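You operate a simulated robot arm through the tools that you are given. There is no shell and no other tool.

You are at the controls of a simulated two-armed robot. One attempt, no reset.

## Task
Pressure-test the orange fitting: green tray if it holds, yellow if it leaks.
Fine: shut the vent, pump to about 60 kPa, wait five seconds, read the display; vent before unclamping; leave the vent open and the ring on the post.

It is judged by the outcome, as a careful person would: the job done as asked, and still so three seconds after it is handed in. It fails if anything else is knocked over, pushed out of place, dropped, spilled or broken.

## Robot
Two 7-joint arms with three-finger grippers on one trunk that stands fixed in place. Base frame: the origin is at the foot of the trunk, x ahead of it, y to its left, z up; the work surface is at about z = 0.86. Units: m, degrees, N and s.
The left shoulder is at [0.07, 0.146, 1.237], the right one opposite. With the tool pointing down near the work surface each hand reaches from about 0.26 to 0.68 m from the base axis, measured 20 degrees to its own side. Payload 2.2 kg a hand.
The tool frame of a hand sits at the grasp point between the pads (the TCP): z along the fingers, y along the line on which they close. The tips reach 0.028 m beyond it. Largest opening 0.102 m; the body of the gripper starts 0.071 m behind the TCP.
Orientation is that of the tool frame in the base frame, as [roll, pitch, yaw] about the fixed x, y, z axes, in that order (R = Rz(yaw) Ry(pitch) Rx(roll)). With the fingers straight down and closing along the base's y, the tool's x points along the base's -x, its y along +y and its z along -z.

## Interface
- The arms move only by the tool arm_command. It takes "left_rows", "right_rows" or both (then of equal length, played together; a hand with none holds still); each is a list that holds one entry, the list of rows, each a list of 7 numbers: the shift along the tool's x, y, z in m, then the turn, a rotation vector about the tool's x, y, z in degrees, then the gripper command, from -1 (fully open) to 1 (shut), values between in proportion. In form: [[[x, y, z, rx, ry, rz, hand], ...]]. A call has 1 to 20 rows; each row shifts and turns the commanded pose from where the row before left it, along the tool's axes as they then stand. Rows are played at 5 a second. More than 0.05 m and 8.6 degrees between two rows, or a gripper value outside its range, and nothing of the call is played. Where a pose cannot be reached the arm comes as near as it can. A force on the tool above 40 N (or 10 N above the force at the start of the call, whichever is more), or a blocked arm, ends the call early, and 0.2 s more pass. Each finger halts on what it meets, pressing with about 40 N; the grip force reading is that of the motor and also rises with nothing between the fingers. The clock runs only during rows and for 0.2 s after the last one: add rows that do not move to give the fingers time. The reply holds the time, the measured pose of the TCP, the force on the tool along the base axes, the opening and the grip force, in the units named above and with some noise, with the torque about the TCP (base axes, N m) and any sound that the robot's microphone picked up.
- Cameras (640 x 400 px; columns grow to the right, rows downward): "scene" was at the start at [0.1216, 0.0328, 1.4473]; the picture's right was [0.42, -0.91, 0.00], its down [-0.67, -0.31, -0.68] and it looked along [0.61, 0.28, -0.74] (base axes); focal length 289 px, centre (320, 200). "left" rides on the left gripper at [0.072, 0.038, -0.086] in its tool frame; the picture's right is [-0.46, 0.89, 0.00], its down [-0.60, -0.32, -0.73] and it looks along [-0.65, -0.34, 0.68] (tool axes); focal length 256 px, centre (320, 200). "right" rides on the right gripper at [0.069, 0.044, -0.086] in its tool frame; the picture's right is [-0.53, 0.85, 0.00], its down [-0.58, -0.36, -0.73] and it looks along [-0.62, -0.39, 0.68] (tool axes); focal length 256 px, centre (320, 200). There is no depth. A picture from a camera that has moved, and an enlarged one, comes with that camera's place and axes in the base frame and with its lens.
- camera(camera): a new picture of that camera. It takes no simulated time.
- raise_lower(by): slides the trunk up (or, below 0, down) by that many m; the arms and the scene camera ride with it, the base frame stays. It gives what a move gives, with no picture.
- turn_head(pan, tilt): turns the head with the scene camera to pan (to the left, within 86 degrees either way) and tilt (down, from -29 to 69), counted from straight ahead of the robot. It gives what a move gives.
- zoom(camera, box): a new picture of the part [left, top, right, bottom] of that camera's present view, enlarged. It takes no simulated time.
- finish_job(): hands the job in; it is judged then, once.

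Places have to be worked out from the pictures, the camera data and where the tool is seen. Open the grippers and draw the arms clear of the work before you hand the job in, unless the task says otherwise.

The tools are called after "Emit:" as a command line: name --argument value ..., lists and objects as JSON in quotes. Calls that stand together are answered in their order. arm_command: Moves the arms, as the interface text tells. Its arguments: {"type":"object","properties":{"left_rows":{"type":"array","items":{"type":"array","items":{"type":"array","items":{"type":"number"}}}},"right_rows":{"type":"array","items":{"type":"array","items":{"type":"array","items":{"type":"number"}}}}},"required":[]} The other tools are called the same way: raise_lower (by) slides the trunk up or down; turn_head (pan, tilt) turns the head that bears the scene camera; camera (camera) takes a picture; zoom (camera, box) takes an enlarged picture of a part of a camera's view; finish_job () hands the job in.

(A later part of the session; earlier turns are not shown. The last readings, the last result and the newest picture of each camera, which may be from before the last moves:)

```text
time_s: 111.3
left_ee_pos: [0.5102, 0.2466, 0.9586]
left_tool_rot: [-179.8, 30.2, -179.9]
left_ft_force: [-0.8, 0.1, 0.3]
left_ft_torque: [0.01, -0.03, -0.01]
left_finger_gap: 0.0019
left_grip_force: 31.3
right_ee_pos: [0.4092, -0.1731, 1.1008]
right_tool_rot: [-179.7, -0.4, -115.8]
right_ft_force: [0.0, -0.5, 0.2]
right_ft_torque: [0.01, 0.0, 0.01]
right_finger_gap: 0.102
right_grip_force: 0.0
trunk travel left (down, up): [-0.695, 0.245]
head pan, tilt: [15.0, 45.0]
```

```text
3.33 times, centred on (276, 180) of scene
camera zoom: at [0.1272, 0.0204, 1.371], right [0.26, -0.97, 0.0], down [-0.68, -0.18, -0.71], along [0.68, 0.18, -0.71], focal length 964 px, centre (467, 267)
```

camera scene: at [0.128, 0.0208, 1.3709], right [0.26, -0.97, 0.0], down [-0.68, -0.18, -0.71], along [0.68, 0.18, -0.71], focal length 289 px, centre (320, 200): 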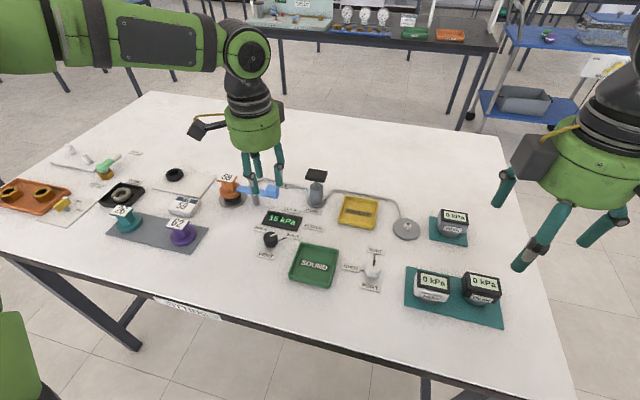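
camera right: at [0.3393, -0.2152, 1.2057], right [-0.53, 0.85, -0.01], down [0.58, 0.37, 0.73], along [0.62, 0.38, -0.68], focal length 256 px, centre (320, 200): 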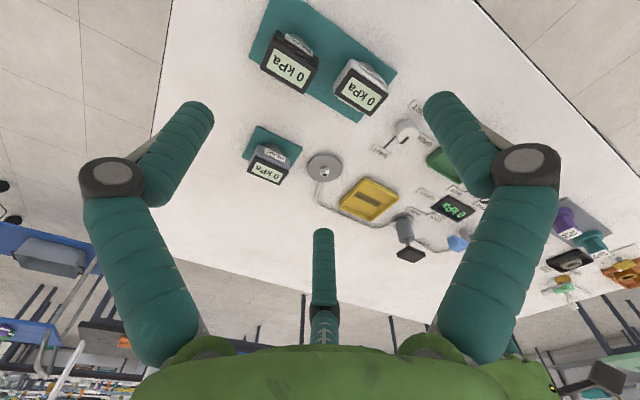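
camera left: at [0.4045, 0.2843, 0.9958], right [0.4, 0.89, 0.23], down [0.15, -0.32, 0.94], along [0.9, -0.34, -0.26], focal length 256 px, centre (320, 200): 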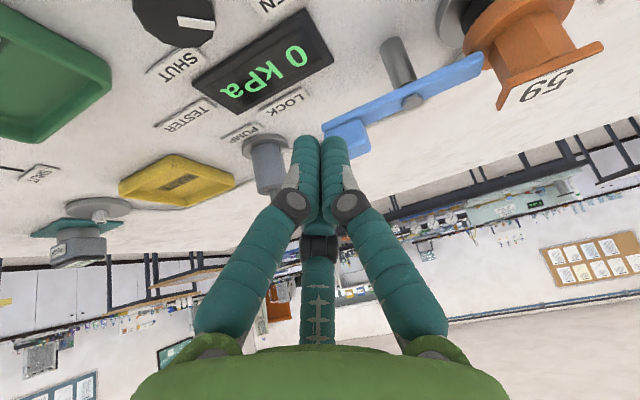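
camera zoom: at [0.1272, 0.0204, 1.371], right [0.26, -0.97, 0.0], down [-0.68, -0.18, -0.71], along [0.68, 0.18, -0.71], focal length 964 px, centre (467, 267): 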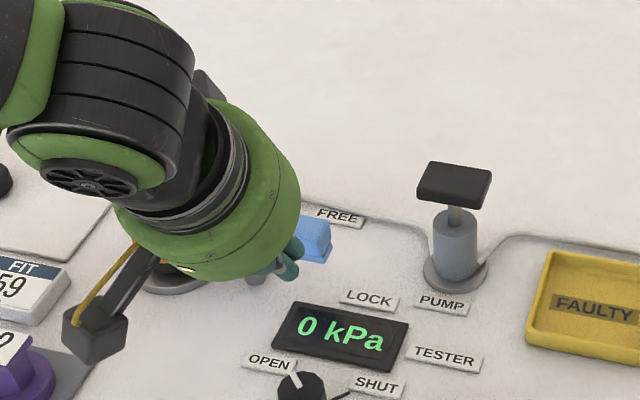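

Fingertips are just to the robot side of the handle block. I lower 3.5 cm so the tips reach handle height, then push gently in +x along its arc.

Emit:
arm_command --left_rows '[[[0.01725, 0, 0.0299, 0, 0, 0, 1], [0, 0, 0, 0, 0, 0, 1], [-0.0069, 0.0002, 0.004, 0, 0, 0, 1], [-0.0069, 0.0002, 0.004, 0, 0, 0, 1], [-0.0067, -0.002, 0.0039, 0, 0, 0, 1], [-0.0067, -0.002, 0.0039, 0, 0, 0, 1], [-0.0065, -0.0005, 0.0038, 0, 0, 0, 1], [-0.0065, -0.0005, 0.0038, 0, 0, 0, 1], [0, 0, 0, 0, 0, 0, 1]]]'

Emit:
camera --camera "left"

Emit:
zoom --camera "scene" --box '[180, 120, 372, 240]'

Emit:
zoom --camera "right" --box '[380, 180, 480, 280]'

```text
time_s: 113.3
left_ee_pos: [0.5605, 0.243, 0.9244]
left_tool_rot: [-180.0, 30.2, -179.9]
left_ft_force: [-0.6, 0.0, -0.3]
left_ft_torque: [0.0, 0.0, 0.03]
left_finger_gap: 0.002
left_grip_force: 31.6
right_ee_pos: [0.4084, -0.173, 1.0999]
right_tool_rot: [-179.5, -0.2, -115.8]
right_ft_force: [-0.6, 0.4, 0.2]
right_ft_torque: [0.04, 0.02, 0.01]
right_finger_gap: 0.1021
right_grip_force: 0.1
trunk travel left (down, up): [-0.695, 0.245]
head pan, tilt: [15.0, 45.0]
```

```text
taken
camera left: at [0.4543, 0.28, 0.9624], right [0.4, 0.89, 0.23], down [0.15, -0.32, 0.94], along [0.9, -0.34, -0.26], focal length 256 px, centre (320, 200)
```

left: 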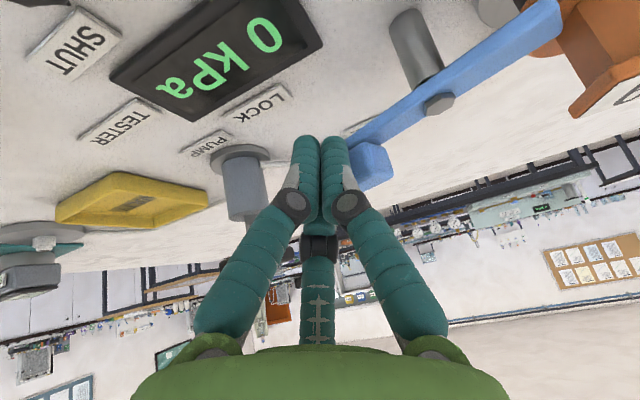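

```text
3.33 times, centred on (276, 180) of scene
camera zoom: at [0.1281, 0.0208, 1.3708], right [0.26, -0.97, 0.0], down [-0.68, -0.18, -0.71], along [0.68, 0.18, -0.71], focal length 964 px, centre (467, 267)
```

zoom: 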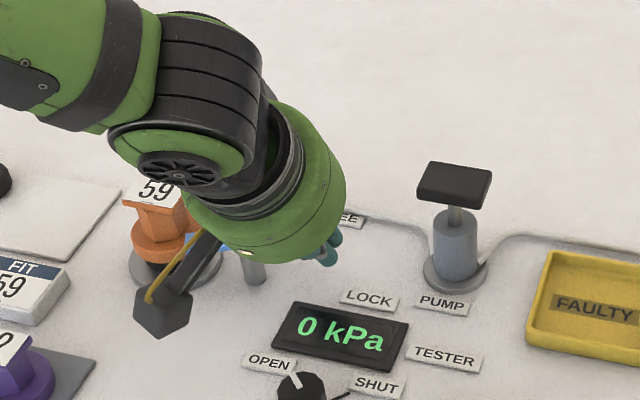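

```text
4.00 times, centred on (430, 230) of right
camera zoom: at [0.3389, -0.2153, 1.1858], right [-0.53, 0.85, -0.01], down [0.58, 0.37, 0.73], along [0.62, 0.38, -0.68], focal length 1024 px, centre (-120, 80)
```

zoom: 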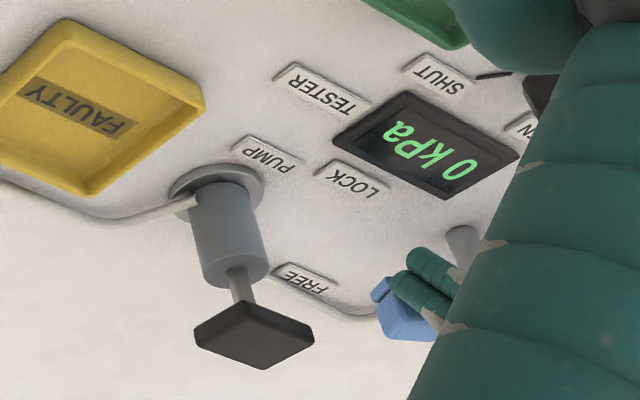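

The right camera shows the handle moving with the finger, with almost no force. I continue along the arc toward FREE.

Emit:
arm_command --left_rows '[[[-0.0065, 0.001, 0.0037, 0, 0, 0, 1], [-0.0065, 0.0015, 0.0037, 0, 0, 0, 1], [-0.0059, 0.003, 0.0034, 0, 0, 0, 1], [-0.0059, 0.0035, 0.0034, 0, 0, 0, 1], [-0.0056, 0.005, 0.0033, 0, 0, 0, 1], [0, 0, 0, 0, 0, 0, 1]]]'

Emit:
camera --camera "left"

Emit:
zoom --camera "right" --box '[380, 180, 480, 280]'

Emit:
zoom --camera "scene" --box '[180, 120, 372, 240]'

```text
time_s: 114.7
left_ee_pos: [0.5956, 0.2556, 0.9253]
left_tool_rot: [-179.9, 30.2, -180.0]
left_ft_force: [-0.9, 0.7, -0.6]
left_ft_torque: [0.03, 0.03, 0.0]
left_finger_gap: 0.0022
left_grip_force: 31.0
right_ee_pos: [0.4092, -0.1736, 1.0993]
right_tool_rot: [-179.7, -0.2, -115.8]
right_ft_force: [0.0, -0.7, -0.1]
right_ft_torque: [0.04, -0.01, -0.02]
right_finger_gap: 0.1018
right_grip_force: 0.0
trunk travel left (down, up): [-0.695, 0.245]
head pan, tilt: [15.0, 45.0]
```

```text
taken
camera left: at [0.4892, 0.2941, 0.9625], right [0.4, 0.89, 0.23], down [0.15, -0.32, 0.94], along [0.9, -0.34, -0.26], focal length 256 px, centre (320, 200)
```

left: 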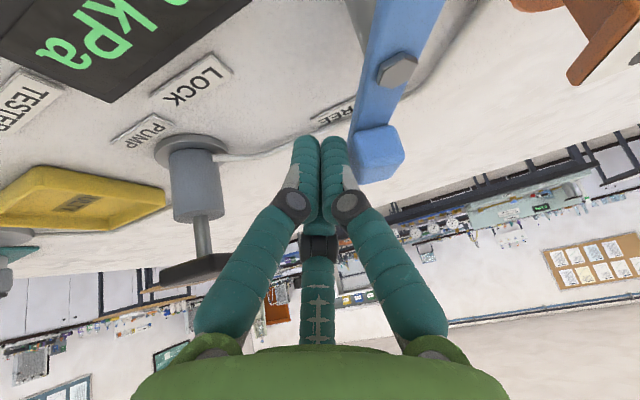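

```text
4.00 times, centred on (430, 230) of right
camera zoom: at [0.3388, -0.2155, 1.1858], right [-0.53, 0.85, -0.01], down [0.58, 0.37, 0.73], along [0.62, 0.38, -0.68], focal length 1024 px, centre (-120, 80)
```

zoom: 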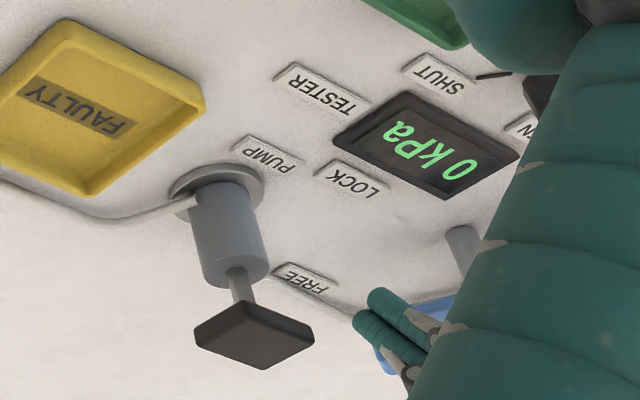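

```text
3.33 times, centred on (276, 180) of scene
camera zoom: at [0.1281, 0.0206, 1.3709], right [0.26, -0.97, 0.0], down [-0.68, -0.18, -0.71], along [0.68, 0.18, -0.71], focal length 964 px, centre (467, 267)
```

zoom: 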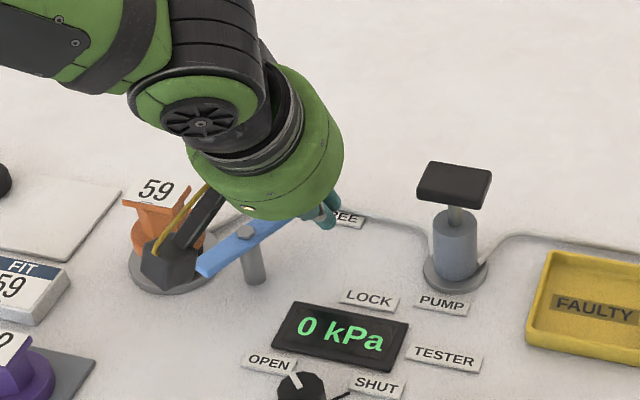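

The lever has swung to about −30°, near the FREE direction, and its tip has left the flange. A little more push to bring it fully to FREE.

Emit:
arm_command --left_rows '[[[-0.003, 0.006, 0.0017, 0, 0, 0, 1], [-0.0026, 0.006, 0.0015, 0, 0, 0, 1], [-0.002, 0.006, 0.0012, 0, 0, 0, 1], [0, 0, 0, 0, 0, 0, 1]]]'

Emit:
camera --camera "left"

Emit:
zoom --camera "scene" --box '[180, 120, 372, 240]'

```text
time_s: 115.7
left_ee_pos: [0.6045, 0.273, 0.9244]
left_tool_rot: [-179.9, 30.1, 180.0]
left_ft_force: [-1.9, -3.3, -0.8]
left_ft_torque: [-0.03, -0.01, -0.01]
left_finger_gap: 0.0023
left_grip_force: 31.8
right_ee_pos: [0.4088, -0.1732, 1.1]
right_tool_rot: [-179.7, -0.3, -115.9]
right_ft_force: [-0.9, -0.5, -0.2]
right_ft_torque: [0.01, 0.0, -0.04]
right_finger_gap: 0.102
right_grip_force: 0.0
trunk travel left (down, up): [-0.695, 0.245]
head pan, tilt: [15.0, 45.0]
```

```text
taken
camera left: at [0.4976, 0.312, 0.9621], right [0.4, 0.89, 0.23], down [0.16, -0.32, 0.94], along [0.9, -0.34, -0.26], focal length 256 px, centre (320, 200)
```

left: 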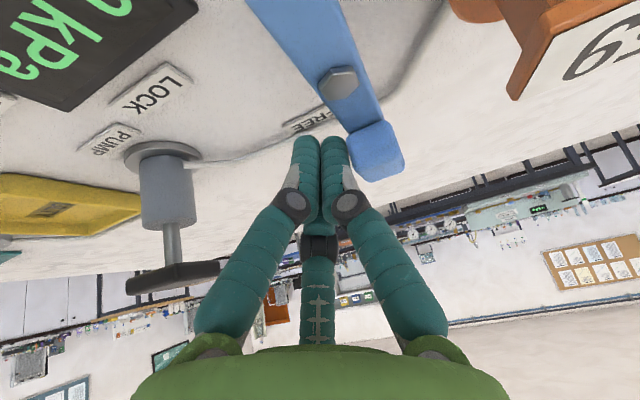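

```text
3.33 times, centred on (276, 180) of scene
camera zoom: at [0.1279, 0.0201, 1.3709], right [0.26, -0.97, 0.0], down [-0.68, -0.18, -0.71], along [0.68, 0.18, -0.71], focal length 964 px, centre (467, 267)
```

zoom: 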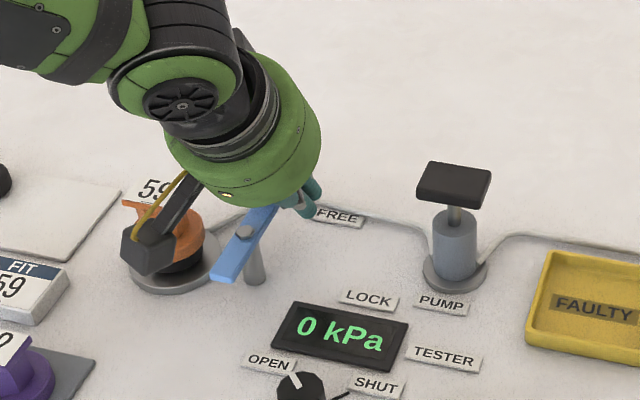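

The lever is well clear of the flange and has met light resistance. I back off from the handle and lift away to inspect.

Emit:
arm_command --left_rows '[[[0.00866, -0.012, -0.005, 0, 0, 0, 1], [0.00866, -0.008, -0.005, 0, 0, 0, 1], [-0.02, 0, -0.0347, 0, 0, 0, 1], [-0.02, 0, -0.0347, 0, 0, 0, 1], [0.0346, -0.01, -0.02, 0, 0, 0, 1], [0.0346, -0.01, -0.02, 0, 0, 0, 1], [0.0346, -0.01, -0.02, 0, 0, 0, 1], [0, 0, 0, 0, 0, 0, 1]]]'

Emit:
zoom --camera "scene" --box '[180, 120, 372, 240]'

Emit:
camera --camera "left"

```text
time_s: 117.5
left_ee_pos: [0.4664, 0.2249, 1.0053]
left_tool_rot: [-179.9, 30.1, -179.9]
left_ft_force: [0.1, -0.4, -0.4]
left_ft_torque: [-0.03, 0.01, 0.01]
left_finger_gap: 0.0021
left_grip_force: 31.5
right_ee_pos: [0.4085, -0.1729, 1.1008]
right_tool_rot: [-179.6, -0.3, -115.7]
right_ft_force: [0.0, -0.8, 0.6]
right_ft_torque: [-0.02, 0.01, 0.0]
right_finger_gap: 0.1019
right_grip_force: 0.1
trunk travel left (down, up): [-0.695, 0.245]
head pan, tilt: [15.0, 45.0]
```

```text
3.33 times, centred on (276, 180) of scene
camera zoom: at [0.1289, 0.0209, 1.3707], right [0.26, -0.97, 0.0], down [-0.68, -0.18, -0.71], along [0.68, 0.18, -0.71], focal length 964 px, centre (467, 267)
```

zoom: 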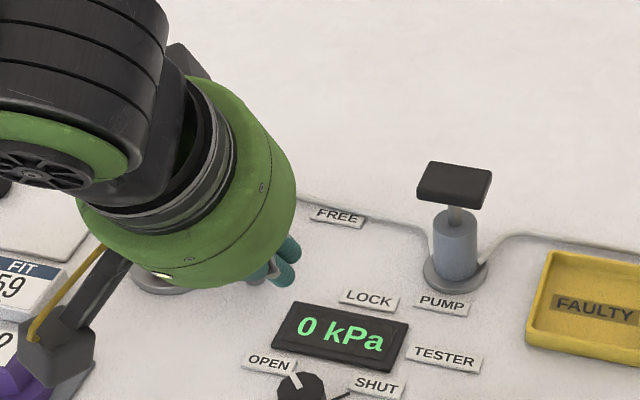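

```text
taken
camera left: at [0.3593, 0.2621, 1.0427], right [0.4, 0.89, 0.23], down [0.16, -0.32, 0.94], along [0.9, -0.34, -0.26], focal length 256 px, centre (320, 200)
```

left: 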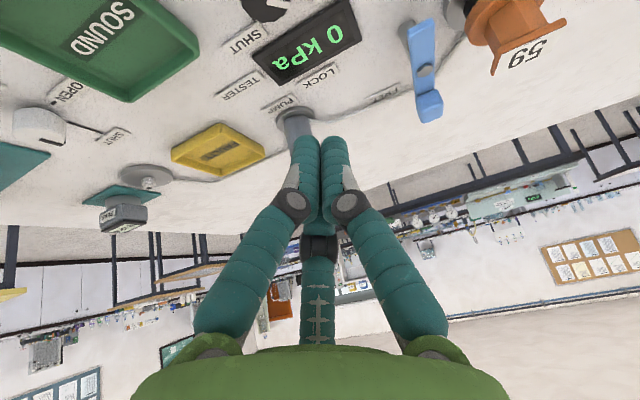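

Lever is at FREE, vent open, 0 kPa. The fitting leaks, so it goes to the yellow tray at about (0.595, 0.054). To place it there I need a lower trunk and a ~36–42° tilt, so I'll pick it with the same tilt and it stays upright. First I raise both hands and remove the tilt, ready for lowering the trunk.

Emit:
arm_command --left_rows '[[[0, 0, 0, 0, 7.5, 0, 0.6], [0, 0, 0, 0, 7.5, 0, 0.0], [0, 0, 0, 0, 7.5, 0, 0.0], [0, 0, 0, 0, 7.5, 0, 0.0], [0, 0, -0.04, 0, 0, 0, 0.0], [0, 0, -0.04, 0, 0, 0, 0.0], [0, 0.02, -0.04, 0, 0, 0, 0.0], [0, 0, 0, 0, 0, 0, 0.0]]]' --right_rows '[[[0, 0, -0.02, 0, 0, 0, -1], [0, 0, -0.02, 0, 0, 0, -1], [0, 0, -0.02, 0, 0, 0, -1], [0, 0, -0.02, 0, 0, 0, -1], [0, 0, -0.02, 0, 0, 0, -1], [0, 0, -0.02, 0, 0, 0, -1], [0, 0, -0.02, 0, 0, 0, -1], [0, 0, 0, 0, 0, 0, -1]]]'

Emit:
camera --camera "scene"

```text
time_s: 119.3
left_ee_pos: [0.4635, 0.2425, 1.1229]
left_tool_rot: [-179.9, 0.1, 180.0]
left_ft_force: [0.7, -0.1, 0.4]
left_ft_torque: [0.01, 0.0, 0.01]
left_finger_gap: 0.0508
left_grip_force: 0.0
right_ee_pos: [0.3802, -0.1485, 1.2246]
right_tool_rot: [-179.6, -0.2, -115.9]
right_ft_force: [-0.6, 0.1, 0.2]
right_ft_torque: [0.0, -0.01, 0.0]
right_finger_gap: 0.102
right_grip_force: 0.1
right hand out of reach, approached as far as the arm can: row 2, 3, 4, 5, 6, 7
trunk travel left (down, up): [-0.695, 0.245]
head pan, tilt: [15.0, 45.0]
```

```text
taken
camera scene: at [0.1285, 0.0202, 1.3708], right [0.26, -0.97, 0.0], down [-0.68, -0.18, -0.71], along [0.68, 0.18, -0.71], focal length 289 px, centre (320, 200)
```

scene: 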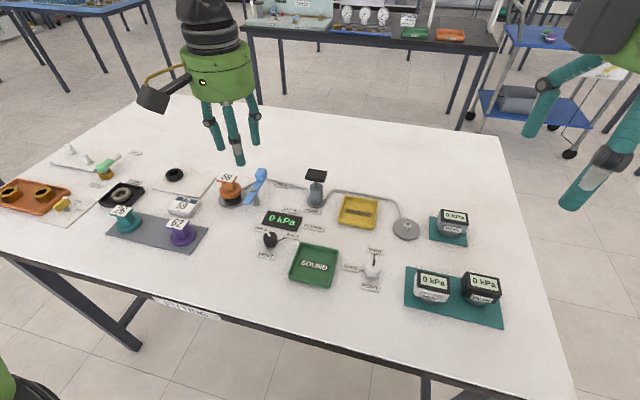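

Good clear view now. Zooming on the fitting, lever and yellow tray for precise positions from scene and left camera.

Emit:
zoom --camera "scene" --box '[200, 155, 296, 215]'

Emit:
zoom --camera "scene" --box '[310, 180, 406, 240]'

Emit:
camera --camera "left"

```text
6.67 times, centred on (248, 185) of scene
camera zoom: at [0.1285, 0.0202, 1.3708], right [0.26, -0.97, 0.0], down [-0.68, -0.18, -0.71], along [0.68, 0.18, -0.71], focal length 1929 px, centre (800, 300)
```

zoom: 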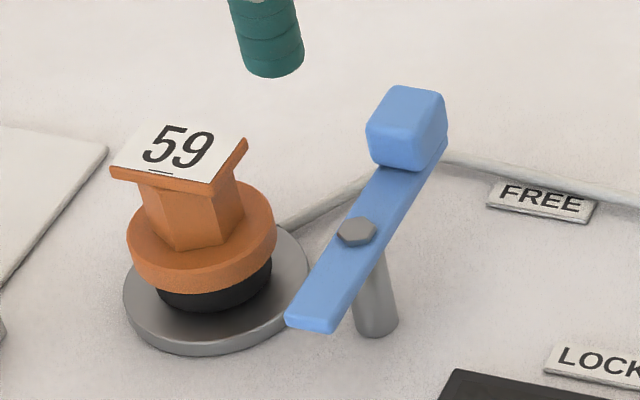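

```text
6.67 times, centred on (358, 210) of scene
camera zoom: at [0.1285, 0.0202, 1.3708], right [0.26, -0.97, 0.0], down [-0.68, -0.18, -0.71], along [0.68, 0.18, -0.71], focal length 1929 px, centre (67, 133)
```

zoom: 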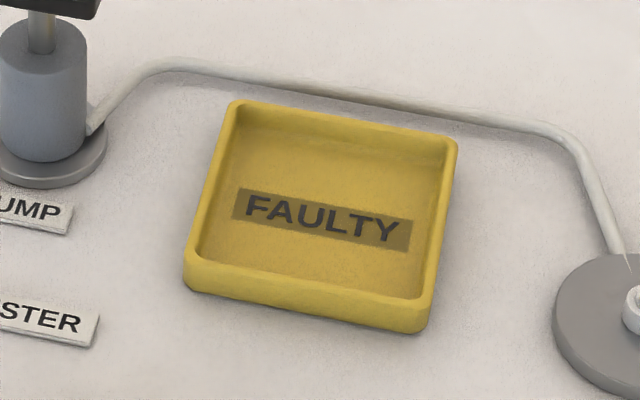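

```text
taken
camera left: at [0.3921, 0.2819, 1.2087], right [0.47, 0.89, 0.0], down [0.6, -0.32, 0.73], along [0.65, -0.34, -0.68], focal length 256 px, centre (320, 200)
```

left: 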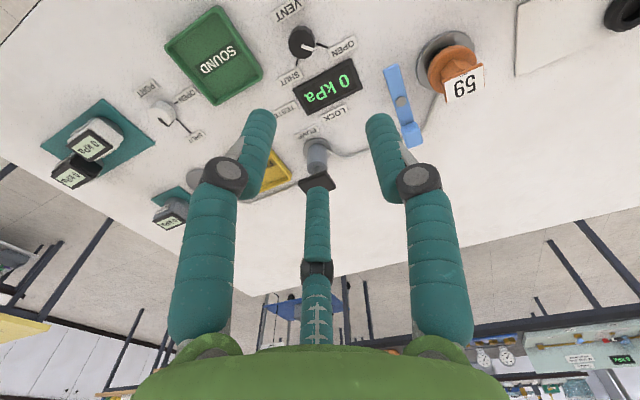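

Lever is at FREE and clear. The yellow tray centre works out to (0.588, 0.048) and the fitting axis to about (0.5625, 0.361). I'll zoom harder on the fitting's neck to choose the grasp direction.

Emit:
zoom --camera "scene" --box '[212, 165, 252, 190]'

Emit:
zoom --camera "left" --box '[410, 20, 500, 110]'

Emit:
zoom --camera "scene" --box '[110, 180, 206, 240]'

```text
16.00 times, centred on (232, 178) of scene
camera zoom: at [0.1285, 0.0202, 1.3708], right [0.26, -0.97, 0.0], down [-0.68, -0.18, -0.71], along [0.68, 0.18, -0.71], focal length 4630 px, centre (1728, 560)
```

zoom: 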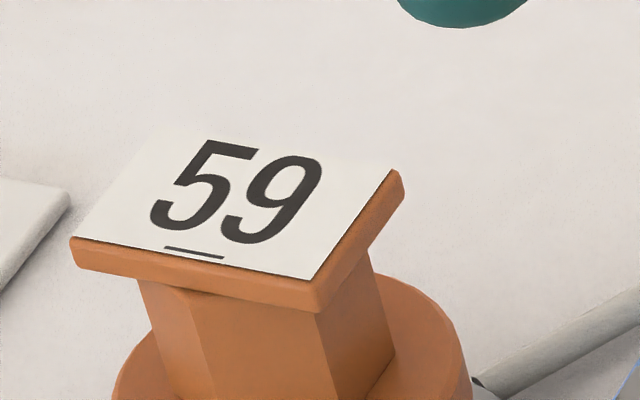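

```text
4.44 times, centred on (455, 65) of left
camera zoom: at [0.3921, 0.2819, 1.2087], right [0.47, 0.89, 0.0], down [0.6, -0.32, 0.73], along [0.65, -0.34, -0.68], focal length 1138 px, centre (-280, 800)
```

zoom: 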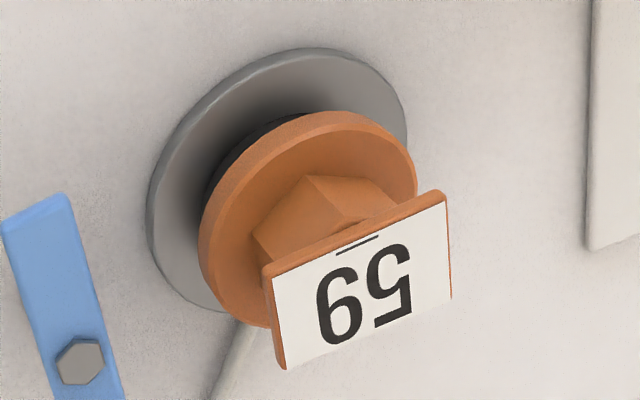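

```text
6.67 times, centred on (158, 210) of scene
camera zoom: at [0.1285, 0.0202, 1.3708], right [0.26, -0.97, 0.0], down [-0.68, -0.18, -0.71], along [0.68, 0.18, -0.71], focal length 1929 px, centre (1400, 133)
```

zoom: 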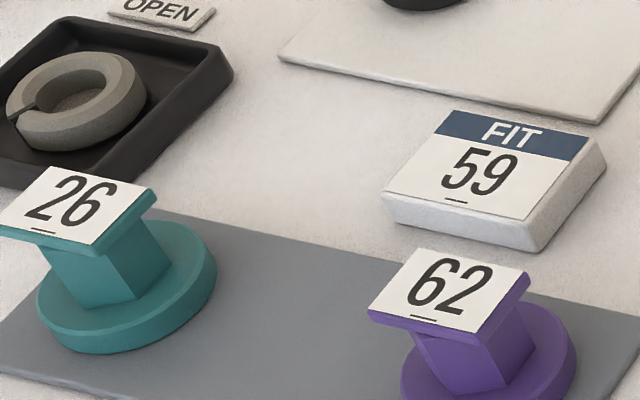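

The tag plate on top is axis-aligned, about 0.027 (x) × 0.038 (y), centred at (0.561, 0.358), z ≈ 0.93. I'll grip its y-edges with a hand tilted 36° toward +x, and later turn about the vertical so the fitting stays upright at the yellow tray. First I lower the trunk 0.12.

Emit:
raise_lower --by -0.12

Emit:
arm_command --left_rows '[[[0, 0, 0, 0, -7.2, 0, -0.18], [0, 0, 0, 0, -7.2, 0, -0.18], [0, 0, 0, 0, -7.2, 0, -0.18], [0, 0, 0, 0, -7.2, 0, -0.18], [0, 0, 0, 0, -7.2, 0, -0.18], [-0.01806, 0.0289, 0.0131, 0, 0, 0, -0.18], [-0.01806, 0.0289, 0.0131, 0, 0, 0, -0.18], [-0.01806, 0.0289, 0.0131, 0, 0, 0, -0.18], [-0.01806, 0.0289, 0.0131, 0, 0, 0, -0.18], [0, 0, 0, 0, 0, 0, -0.18]]]'

Emit:
camera --camera "left"

Emit:
camera --camera "scene"

```text
time_s: 120.8
left_ee_pos: [0.4643, 0.2445, 1.0037]
left_tool_rot: [-179.9, 0.2, 180.0]
left_ft_force: [-0.4, 0.3, -0.3]
left_ft_torque: [-0.01, 0.0, -0.01]
left_finger_gap: 0.0509
left_grip_force: 0.1
right_ee_pos: [0.3795, -0.15, 1.1048]
right_tool_rot: [-179.5, -0.2, -115.9]
right_ft_force: [0.6, 0.4, 0.3]
right_ft_torque: [0.02, 0.0, 0.02]
right_finger_gap: 0.1019
right_grip_force: 0.0
trunk travel left (down, up): [-0.575, 0.365]
head pan, tilt: [15.0, 45.0]
```

```text
time_s: 123.0
left_ee_pos: [0.5526, 0.3587, 1.0054]
left_tool_rot: [-180.0, 36.2, -179.9]
left_ft_force: [0.4, -0.4, -0.1]
left_ft_torque: [0.02, -0.01, 0.01]
left_finger_gap: 0.0601
left_grip_force: 0.0
right_ee_pos: [0.3802, -0.1479, 1.1048]
right_tool_rot: [-179.5, -0.1, -115.9]
right_ft_force: [-0.2, 0.2, 0.1]
right_ft_torque: [-0.02, -0.01, -0.02]
right_finger_gap: 0.1024
right_grip_force: 0.0
trunk travel left (down, up): [-0.575, 0.365]
head pan, tilt: [15.0, 45.0]
```

```text
taken
camera left: at [0.4432, 0.3975, 1.0311], right [0.38, 0.89, 0.27], down [0.06, -0.32, 0.95], along [0.93, -0.34, -0.17], focal length 256 px, centre (320, 200)
```

left: 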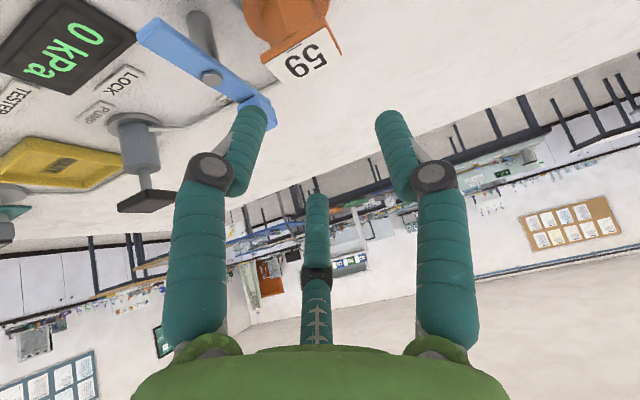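

```text
taken
camera scene: at [0.1275, 0.0201, 1.2509], right [0.26, -0.97, 0.0], down [-0.68, -0.18, -0.71], along [0.68, 0.18, -0.71], focal length 289 px, centre (320, 200)
```

scene: 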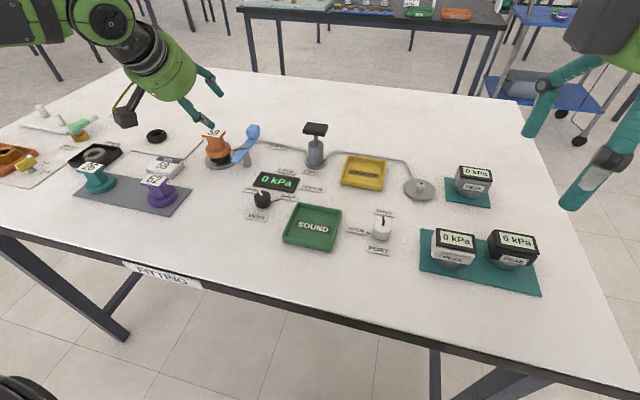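

At the pre-grasp height above the fitting. Refining the tag's position from the close left camera before descending.

Emit:
zoom --camera "left" --box '[220, 0, 380, 100]'

Emit:
zoom --camera "scene" --box '[100, 60, 260, 180]'

```text
4.00 times, centred on (300, 50) of left
camera zoom: at [0.4432, 0.3975, 1.0311], right [0.38, 0.89, 0.27], down [0.06, -0.32, 0.95], along [0.93, -0.34, -0.17], focal length 1024 px, centre (400, 800)
```

zoom: 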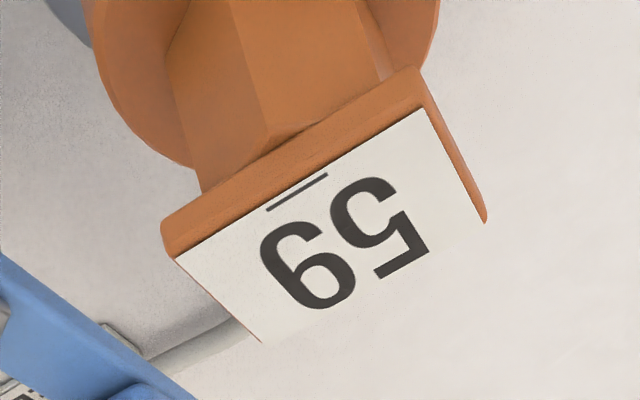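

```text
3.33 times, centred on (180, 120) of scene
camera zoom: at [0.1275, 0.0201, 1.2509], right [0.26, -0.97, 0.0], down [-0.68, -0.18, -0.71], along [0.68, 0.18, -0.71], focal length 964 px, centre (787, 467)
```

zoom: 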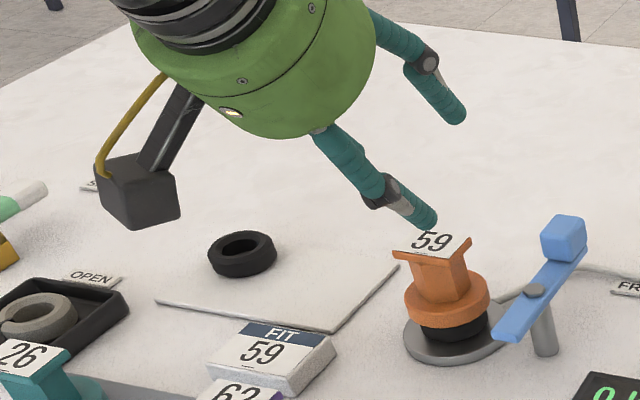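

Combining the left-camera views, the tag centre is at about (0.568, 0.3655, 0.928). I correct sideways by ~7 mm and lower most of the way, then check.

Emit:
arm_command --left_rows '[[[-0.0058, 0.0068, 0.0042, 0, 0, 0, -0.18], [0.0097, 0, 0.01337, 0, 0, 0, -0.18], [0.0097, 0, 0.01337, 0, 0, 0, -0.18], [0, 0, 0, 0, 0, 0, -0.18]]]'

Emit:
camera --camera "left"

Emit:
zoom --camera "scene" --box '[100, 80, 260, 200]'

```text
time_s: 124.0
left_ee_pos: [0.5607, 0.366, 0.971]
left_tool_rot: [-180.0, 36.3, 180.0]
left_ft_force: [0.8, 0.1, -0.7]
left_ft_torque: [-0.01, -0.01, -0.03]
left_finger_gap: 0.0599
left_grip_force: 0.1
right_ee_pos: [0.3803, -0.1494, 1.105]
right_tool_rot: [-179.5, -0.1, -115.9]
right_ft_force: [0.4, -0.4, 0.2]
right_ft_torque: [0.0, -0.01, -0.01]
right_finger_gap: 0.1019
right_grip_force: 0.1
trunk travel left (down, up): [-0.575, 0.365]
head pan, tilt: [15.0, 45.0]
```

```text
taken
camera left: at [0.4516, 0.4042, 0.9965], right [0.38, 0.89, 0.27], down [0.06, -0.32, 0.95], along [0.93, -0.34, -0.17], focal length 256 px, centre (320, 200)
```

left: 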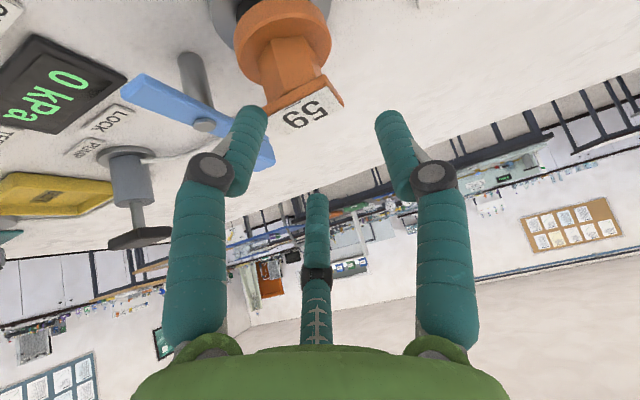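

```text
3.33 times, centred on (180, 140) of scene
camera zoom: at [0.1279, 0.0204, 1.2509], right [0.26, -0.97, 0.0], down [-0.68, -0.18, -0.71], along [0.68, 0.18, -0.71], focal length 964 px, centre (787, 400)
```

zoom: 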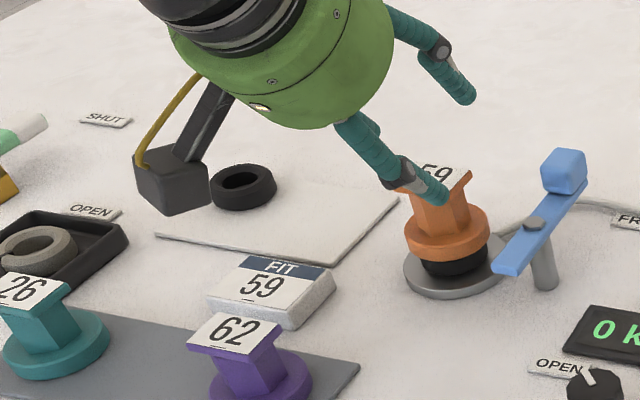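

Geometry matches my prediction. I'll go down the last 3 cm in small steps, watching the force for any unexpected contact.

Emit:
arm_command --left_rows '[[[0.0059, 0, 0.0081, 0, 0, 0, -0.18], [0.0059, 0, 0.0081, 0, 0, 0, -0.18], [0, 0, 0, 0, 0, 0, -0.18]]]'

Emit:
camera --camera "left"

Emit:
zoom --camera "scene" --box '[100, 80, 260, 200]'

```text
time_s: 124.8
left_ee_pos: [0.5617, 0.3659, 0.9508]
left_tool_rot: [-179.9, 36.2, -179.9]
left_ft_force: [0.2, -0.3, 0.2]
left_ft_torque: [-0.03, -0.02, 0.01]
left_finger_gap: 0.0602
left_grip_force: 0.0
right_ee_pos: [0.3797, -0.1477, 1.1041]
right_tool_rot: [-179.5, -0.2, -115.9]
right_ft_force: [-1.2, 0.6, -0.2]
right_ft_torque: [0.03, 0.01, 0.01]
right_finger_gap: 0.1021
right_grip_force: 0.0
trunk travel left (down, up): [-0.575, 0.365]
head pan, tilt: [15.0, 45.0]
```

```text
taken
camera left: at [0.4517, 0.4042, 0.9768], right [0.38, 0.89, 0.27], down [0.06, -0.32, 0.95], along [0.93, -0.34, -0.17], focal length 256 px, centre (320, 200)
```

left: 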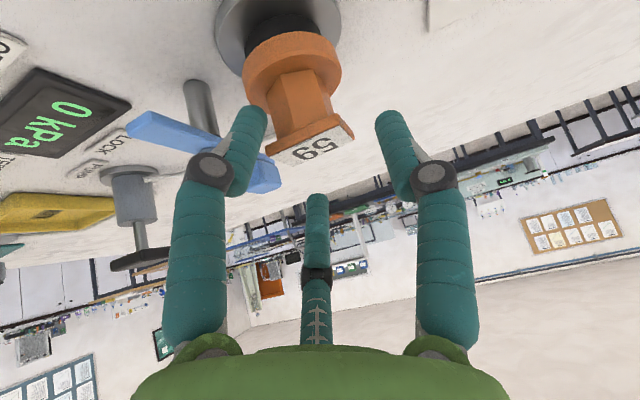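

```text
3.33 times, centred on (180, 140) of scene
camera zoom: at [0.1281, 0.0207, 1.2508], right [0.26, -0.97, 0.0], down [-0.68, -0.18, -0.71], along [0.68, 0.18, -0.71], focal length 964 px, centre (787, 400)
```

zoom: 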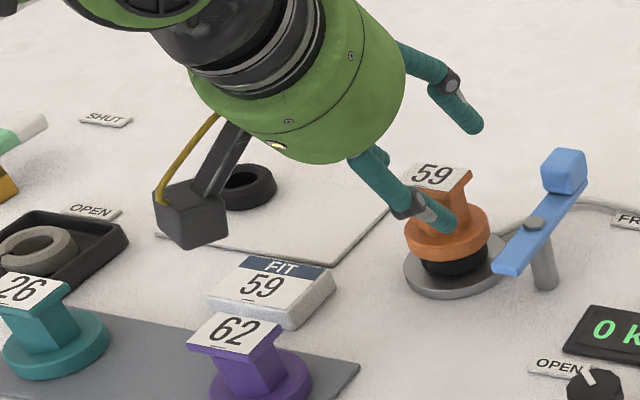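

No contact force. The last ~1.1 cm down, then look again before closing.

Emit:
arm_command --left_rows '[[[0.0034, 0, 0.0047, 0, 0, 0, -0.18], [0.0034, 0, 0.0047, 0, 0, 0, -0.18], [0, 0, 0, 0, 0, 0, -0.18]]]'

Emit:
zoom --camera "left" --box '[200, 40, 424, 180]'

Emit:
zoom --camera "scene" --box '[130, 90, 258, 170]'

```text
time_s: 125.6
left_ee_pos: [0.5614, 0.3653, 0.9395]
left_tool_rot: [-179.9, 36.2, -179.9]
left_ft_force: [-1.0, 0.0, -0.2]
left_ft_torque: [-0.02, -0.01, 0.03]
left_finger_gap: 0.0599
left_grip_force: 0.0
right_ee_pos: [0.3795, -0.1489, 1.1037]
right_tool_rot: [-179.5, -0.2, -115.9]
right_ft_force: [0.0, 0.2, -0.9]
right_ft_torque: [-0.03, -0.03, 0.01]
right_finger_gap: 0.1021
right_grip_force: 0.1
trunk travel left (down, up): [-0.575, 0.365]
head pan, tilt: [15.0, 45.0]
```

```text
2.86 times, centred on (312, 110) of left
camera zoom: at [0.4521, 0.4043, 0.9648], right [0.38, 0.89, 0.27], down [0.06, -0.32, 0.95], along [0.93, -0.34, -0.17], focal length 731 px, centre (343, 457)
```

zoom: 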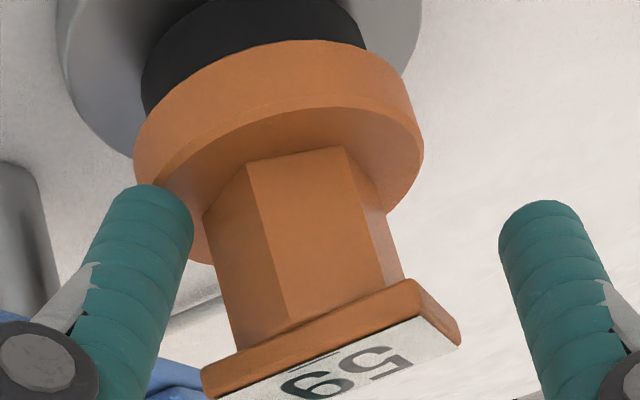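

```text
5.00 times, centred on (194, 130) of scene
camera zoom: at [0.1281, 0.0207, 1.2508], right [0.26, -0.97, 0.0], down [-0.68, -0.18, -0.71], along [0.68, 0.18, -0.71], focal length 1447 px, centre (950, 550)
```

zoom: 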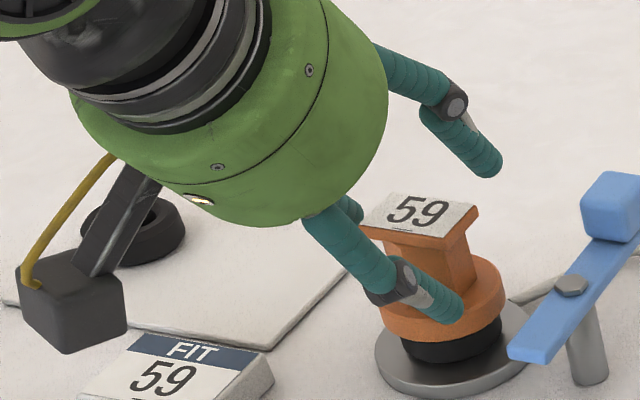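

The tag sits centred between the fingers. Closing gently on its edges.

Emit:
arm_command --left_rows '[[[0, 0, 0, 0, 0, 0, 0.1], [0, 0, 0, 0, 0, 0, 0.25], [0, 0, 0, 0, 0, 0, 0.4], [0, 0, 0, 0, 0, 0, 0.6], [0, 0, 0, 0, 0, 0, 0.7], [0, 0, 0, 0, 0, 0, 0.7]]]'

Emit:
zoom --camera "left" --box '[200, 40, 424, 180]'

Emit:
zoom --camera "scene" --box '[130, 90, 258, 170]'

```text
time_s: 127.0
left_ee_pos: [0.5604, 0.3648, 0.9401]
left_tool_rot: [-179.9, 36.1, -179.9]
left_ft_force: [-10.4, -8.5, -5.5]
left_ft_torque: [-0.5, 0.63, -0.05]
left_finger_gap: 0.0379
left_grip_force: 40.1
right_ee_pos: [0.3787, -0.149, 1.1042]
right_tool_rot: [-179.6, -0.1, -115.8]
right_ft_force: [0.2, 0.0, -0.5]
right_ft_torque: [0.02, 0.0, 0.04]
right_finger_gap: 0.102
right_grip_force: 0.0
trunk travel left (down, up): [-0.575, 0.365]
head pan, tilt: [15.0, 45.0]
```

```text
2.86 times, centred on (312, 110) of left
camera zoom: at [0.4504, 0.403, 0.9652], right [0.38, 0.89, 0.27], down [0.06, -0.32, 0.95], along [0.92, -0.34, -0.17], focal length 731 px, centre (343, 457)
```

zoom: 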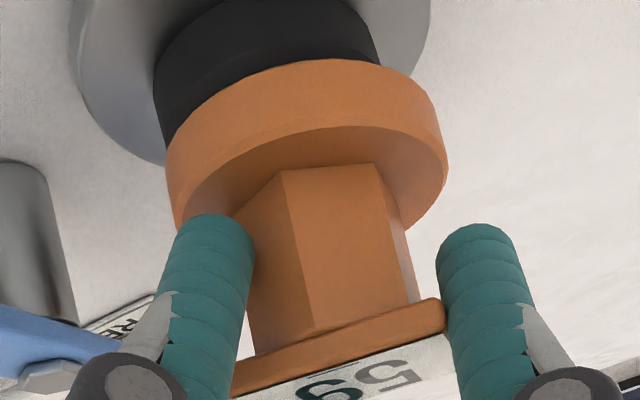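

```text
5.00 times, centred on (194, 130) of scene
camera zoom: at [0.1266, 0.0194, 1.251], right [0.26, -0.97, 0.0], down [-0.68, -0.18, -0.71], along [0.68, 0.18, -0.71], focal length 1447 px, centre (950, 550)
```

zoom: 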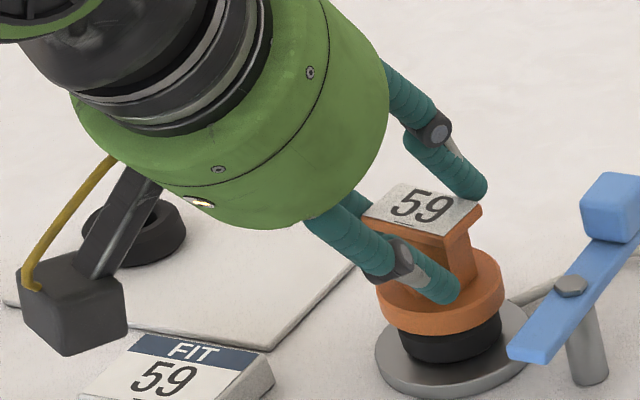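

Gripped with a gap of 0.0379, matching the tag. Lifting straight up in small steps and checking that the ring stays on the post.

Emit:
arm_command --left_rows '[[[-0.0029, 0, -0.004, 0, 0, 0, 0.7], [-0.0047, 0, -0.0065, 0, 0, 0, 0.7], [-0.0059, 0, -0.0081, 0, 0, 0, 0.7], [-0.0059, 0, -0.0081, 0, 0, 0, 0.7], [0, 0, 0, 0, 0, 0, 0.7]]]'

Emit:
zoom --camera "scene" --box '[130, 90, 258, 170]'

Emit:
zoom --camera "left" --box '[200, 0, 424, 140]'

```text
time_s: 128.2
left_ee_pos: [0.5614, 0.365, 0.9702]
left_tool_rot: [-179.9, 36.2, -179.9]
left_ft_force: [0.0, 0.3, -0.1]
left_ft_torque: [0.0, 0.01, 0.02]
left_finger_gap: 0.0361
left_grip_force: 39.6
right_ee_pos: [0.3793, -0.1496, 1.104]
right_tool_rot: [-179.6, -0.4, -116.0]
right_ft_force: [0.1, 0.4, 0.8]
right_ft_torque: [0.01, 0.0, 0.01]
right_finger_gap: 0.1019
right_grip_force: 0.1
trunk travel left (down, up): [-0.575, 0.365]
head pan, tilt: [15.0, 45.0]
```

```text
5.00 times, centred on (194, 130) of scene
camera zoom: at [0.1283, 0.0209, 1.2508], right [0.26, -0.97, 0.0], down [-0.68, -0.18, -0.71], along [0.68, 0.18, -0.71], focal length 1447 px, centre (950, 550)
```

zoom: 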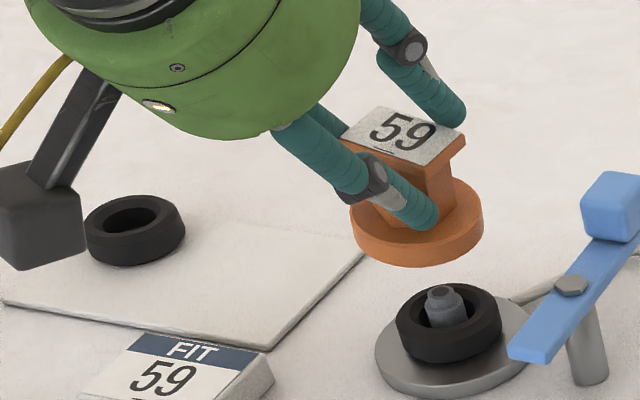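

```text
2.86 times, centred on (312, 70) of left
camera zoom: at [0.4525, 0.4049, 0.9973], right [0.38, 0.89, 0.27], down [0.06, -0.32, 0.95], along [0.93, -0.34, -0.17], focal length 731 px, centre (343, 571)
```

zoom: 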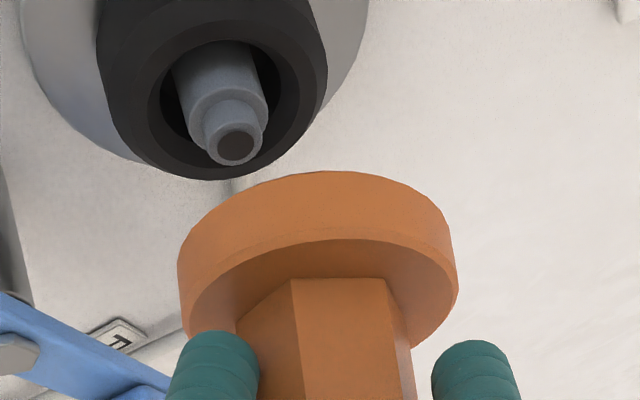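

The fitting is up and upright, and the ring stayed on the post. I look closely at the ring, because a damaged seal would also make it leak.

Emit:
zoom --camera "scene" --box '[200, 140, 240, 172]'

Emit:
zoom --camera "left" --box '[200, 0, 340, 70]'

Emit:
zoom --camera "scene" --box '[142, 118, 182, 150]'

```text
12.50 times, centred on (220, 156) of scene
camera zoom: at [0.1283, 0.0209, 1.2508], right [0.26, -0.97, 0.0], down [-0.68, -0.18, -0.71], along [0.68, 0.18, -0.71], focal length 3617 px, centre (1570, 750)
```

zoom: 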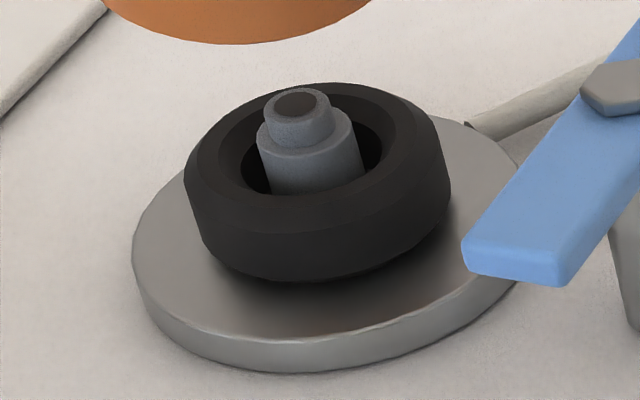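

```text
4.57 times, centred on (270, 35) of left
camera zoom: at [0.4525, 0.4049, 0.9973], right [0.38, 0.89, 0.27], down [0.06, -0.32, 0.95], along [0.93, -0.34, -0.17], focal length 1170 px, centre (549, 954)
```

zoom: 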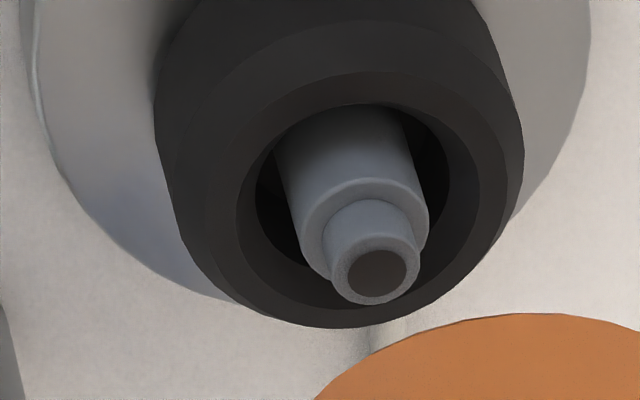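

```text
12.50 times, centred on (162, 134) of scene
camera zoom: at [0.1283, 0.0209, 1.2508], right [0.26, -0.97, 0.0], down [-0.68, -0.18, -0.71], along [0.68, 0.18, -0.71], focal length 3617 px, centre (2295, 1025)
```

zoom: 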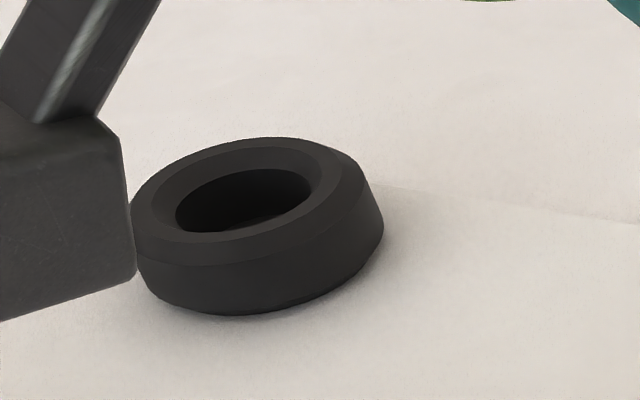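

The ring looks whole with no split, so the leak is the fitting's: yellow tray. I lift higher, swing toward the robot side clear of the pump, and turn −53° about the vertical.

Emit:
arm_command --left_rows '[[[-0.0147, 0, -0.0202, 0, 0, 0, 0.7], [-0.0147, 0, -0.0202, 0, 0, 0, 0.7], [0.0164, -0.0288, -0.0119, 0, 0, 0, 0.7], [0.0164, -0.0288, -0.0119, 0, 0, 0, 0.7], [0.0164, -0.0288, -0.0119, 0, 0, 0, 0.7], [0.0164, -0.0288, -0.0119, 0, 0, 0, 0.7], [0, 0, 0, 4.45, 0, 6.13, 0.7], [0, 0, 0, 4.45, 0, 6.13, 0.7], [0, 0, 0, 4.45, 0, 6.13, 0.7], [0, 0, 0, 4.45, 0, 6.13, 0.7], [0, 0, 0, 4.45, 0, 6.13, 0.7], [0, 0, 0, 4.45, 0, 6.13, 0.7], [0, 0, 0, 4.45, 0, 6.13, 0.7], [0, 0, 0, 0, 0, 0, 0.7]]]'

Emit:
camera --camera "scene"

Emit:
camera --camera "left"

```text
time_s: 131.2
left_ee_pos: [0.4806, 0.2503, 1.0213]
left_tool_rot: [179.9, 36.2, 126.8]
left_ft_force: [0.2, -1.1, -1.0]
left_ft_torque: [0.05, 0.0, -0.01]
left_finger_gap: 0.0351
left_grip_force: 40.0
right_ee_pos: [0.3802, -0.1493, 1.1041]
right_tool_rot: [-179.6, -0.2, -115.9]
right_ft_force: [-0.2, 0.8, 0.3]
right_ft_torque: [0.0, 0.01, -0.01]
right_finger_gap: 0.1019
right_grip_force: 0.0
trunk travel left (down, up): [-0.575, 0.365]
head pan, tilt: [15.0, 45.0]
```

```text
taken
camera scene: at [0.1279, 0.0206, 1.2509], right [0.26, -0.97, 0.0], down [-0.68, -0.18, -0.71], along [0.68, 0.18, -0.71], focal length 289 px, centre (320, 200)
```

scene: 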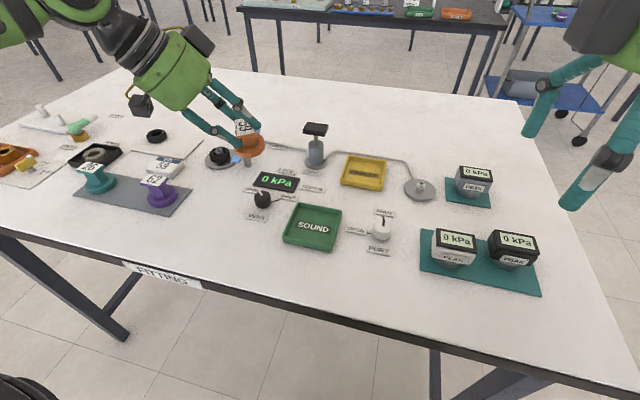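

```text
taken
camera left: at [0.4449, 0.3612, 1.0476], right [0.93, 0.23, 0.28], down [-0.22, -0.24, 0.95], along [0.28, -0.94, -0.17], focal length 256 px, centre (320, 200)
```

left: 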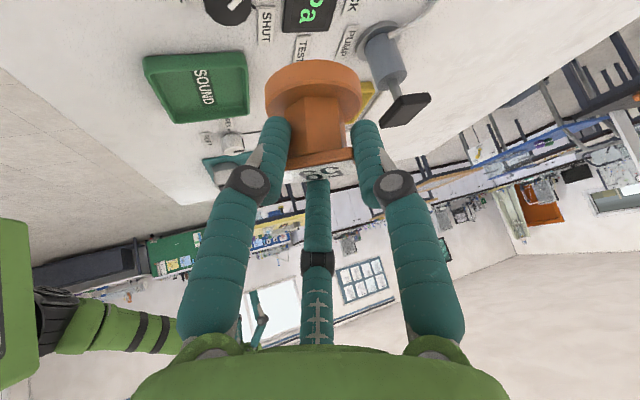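

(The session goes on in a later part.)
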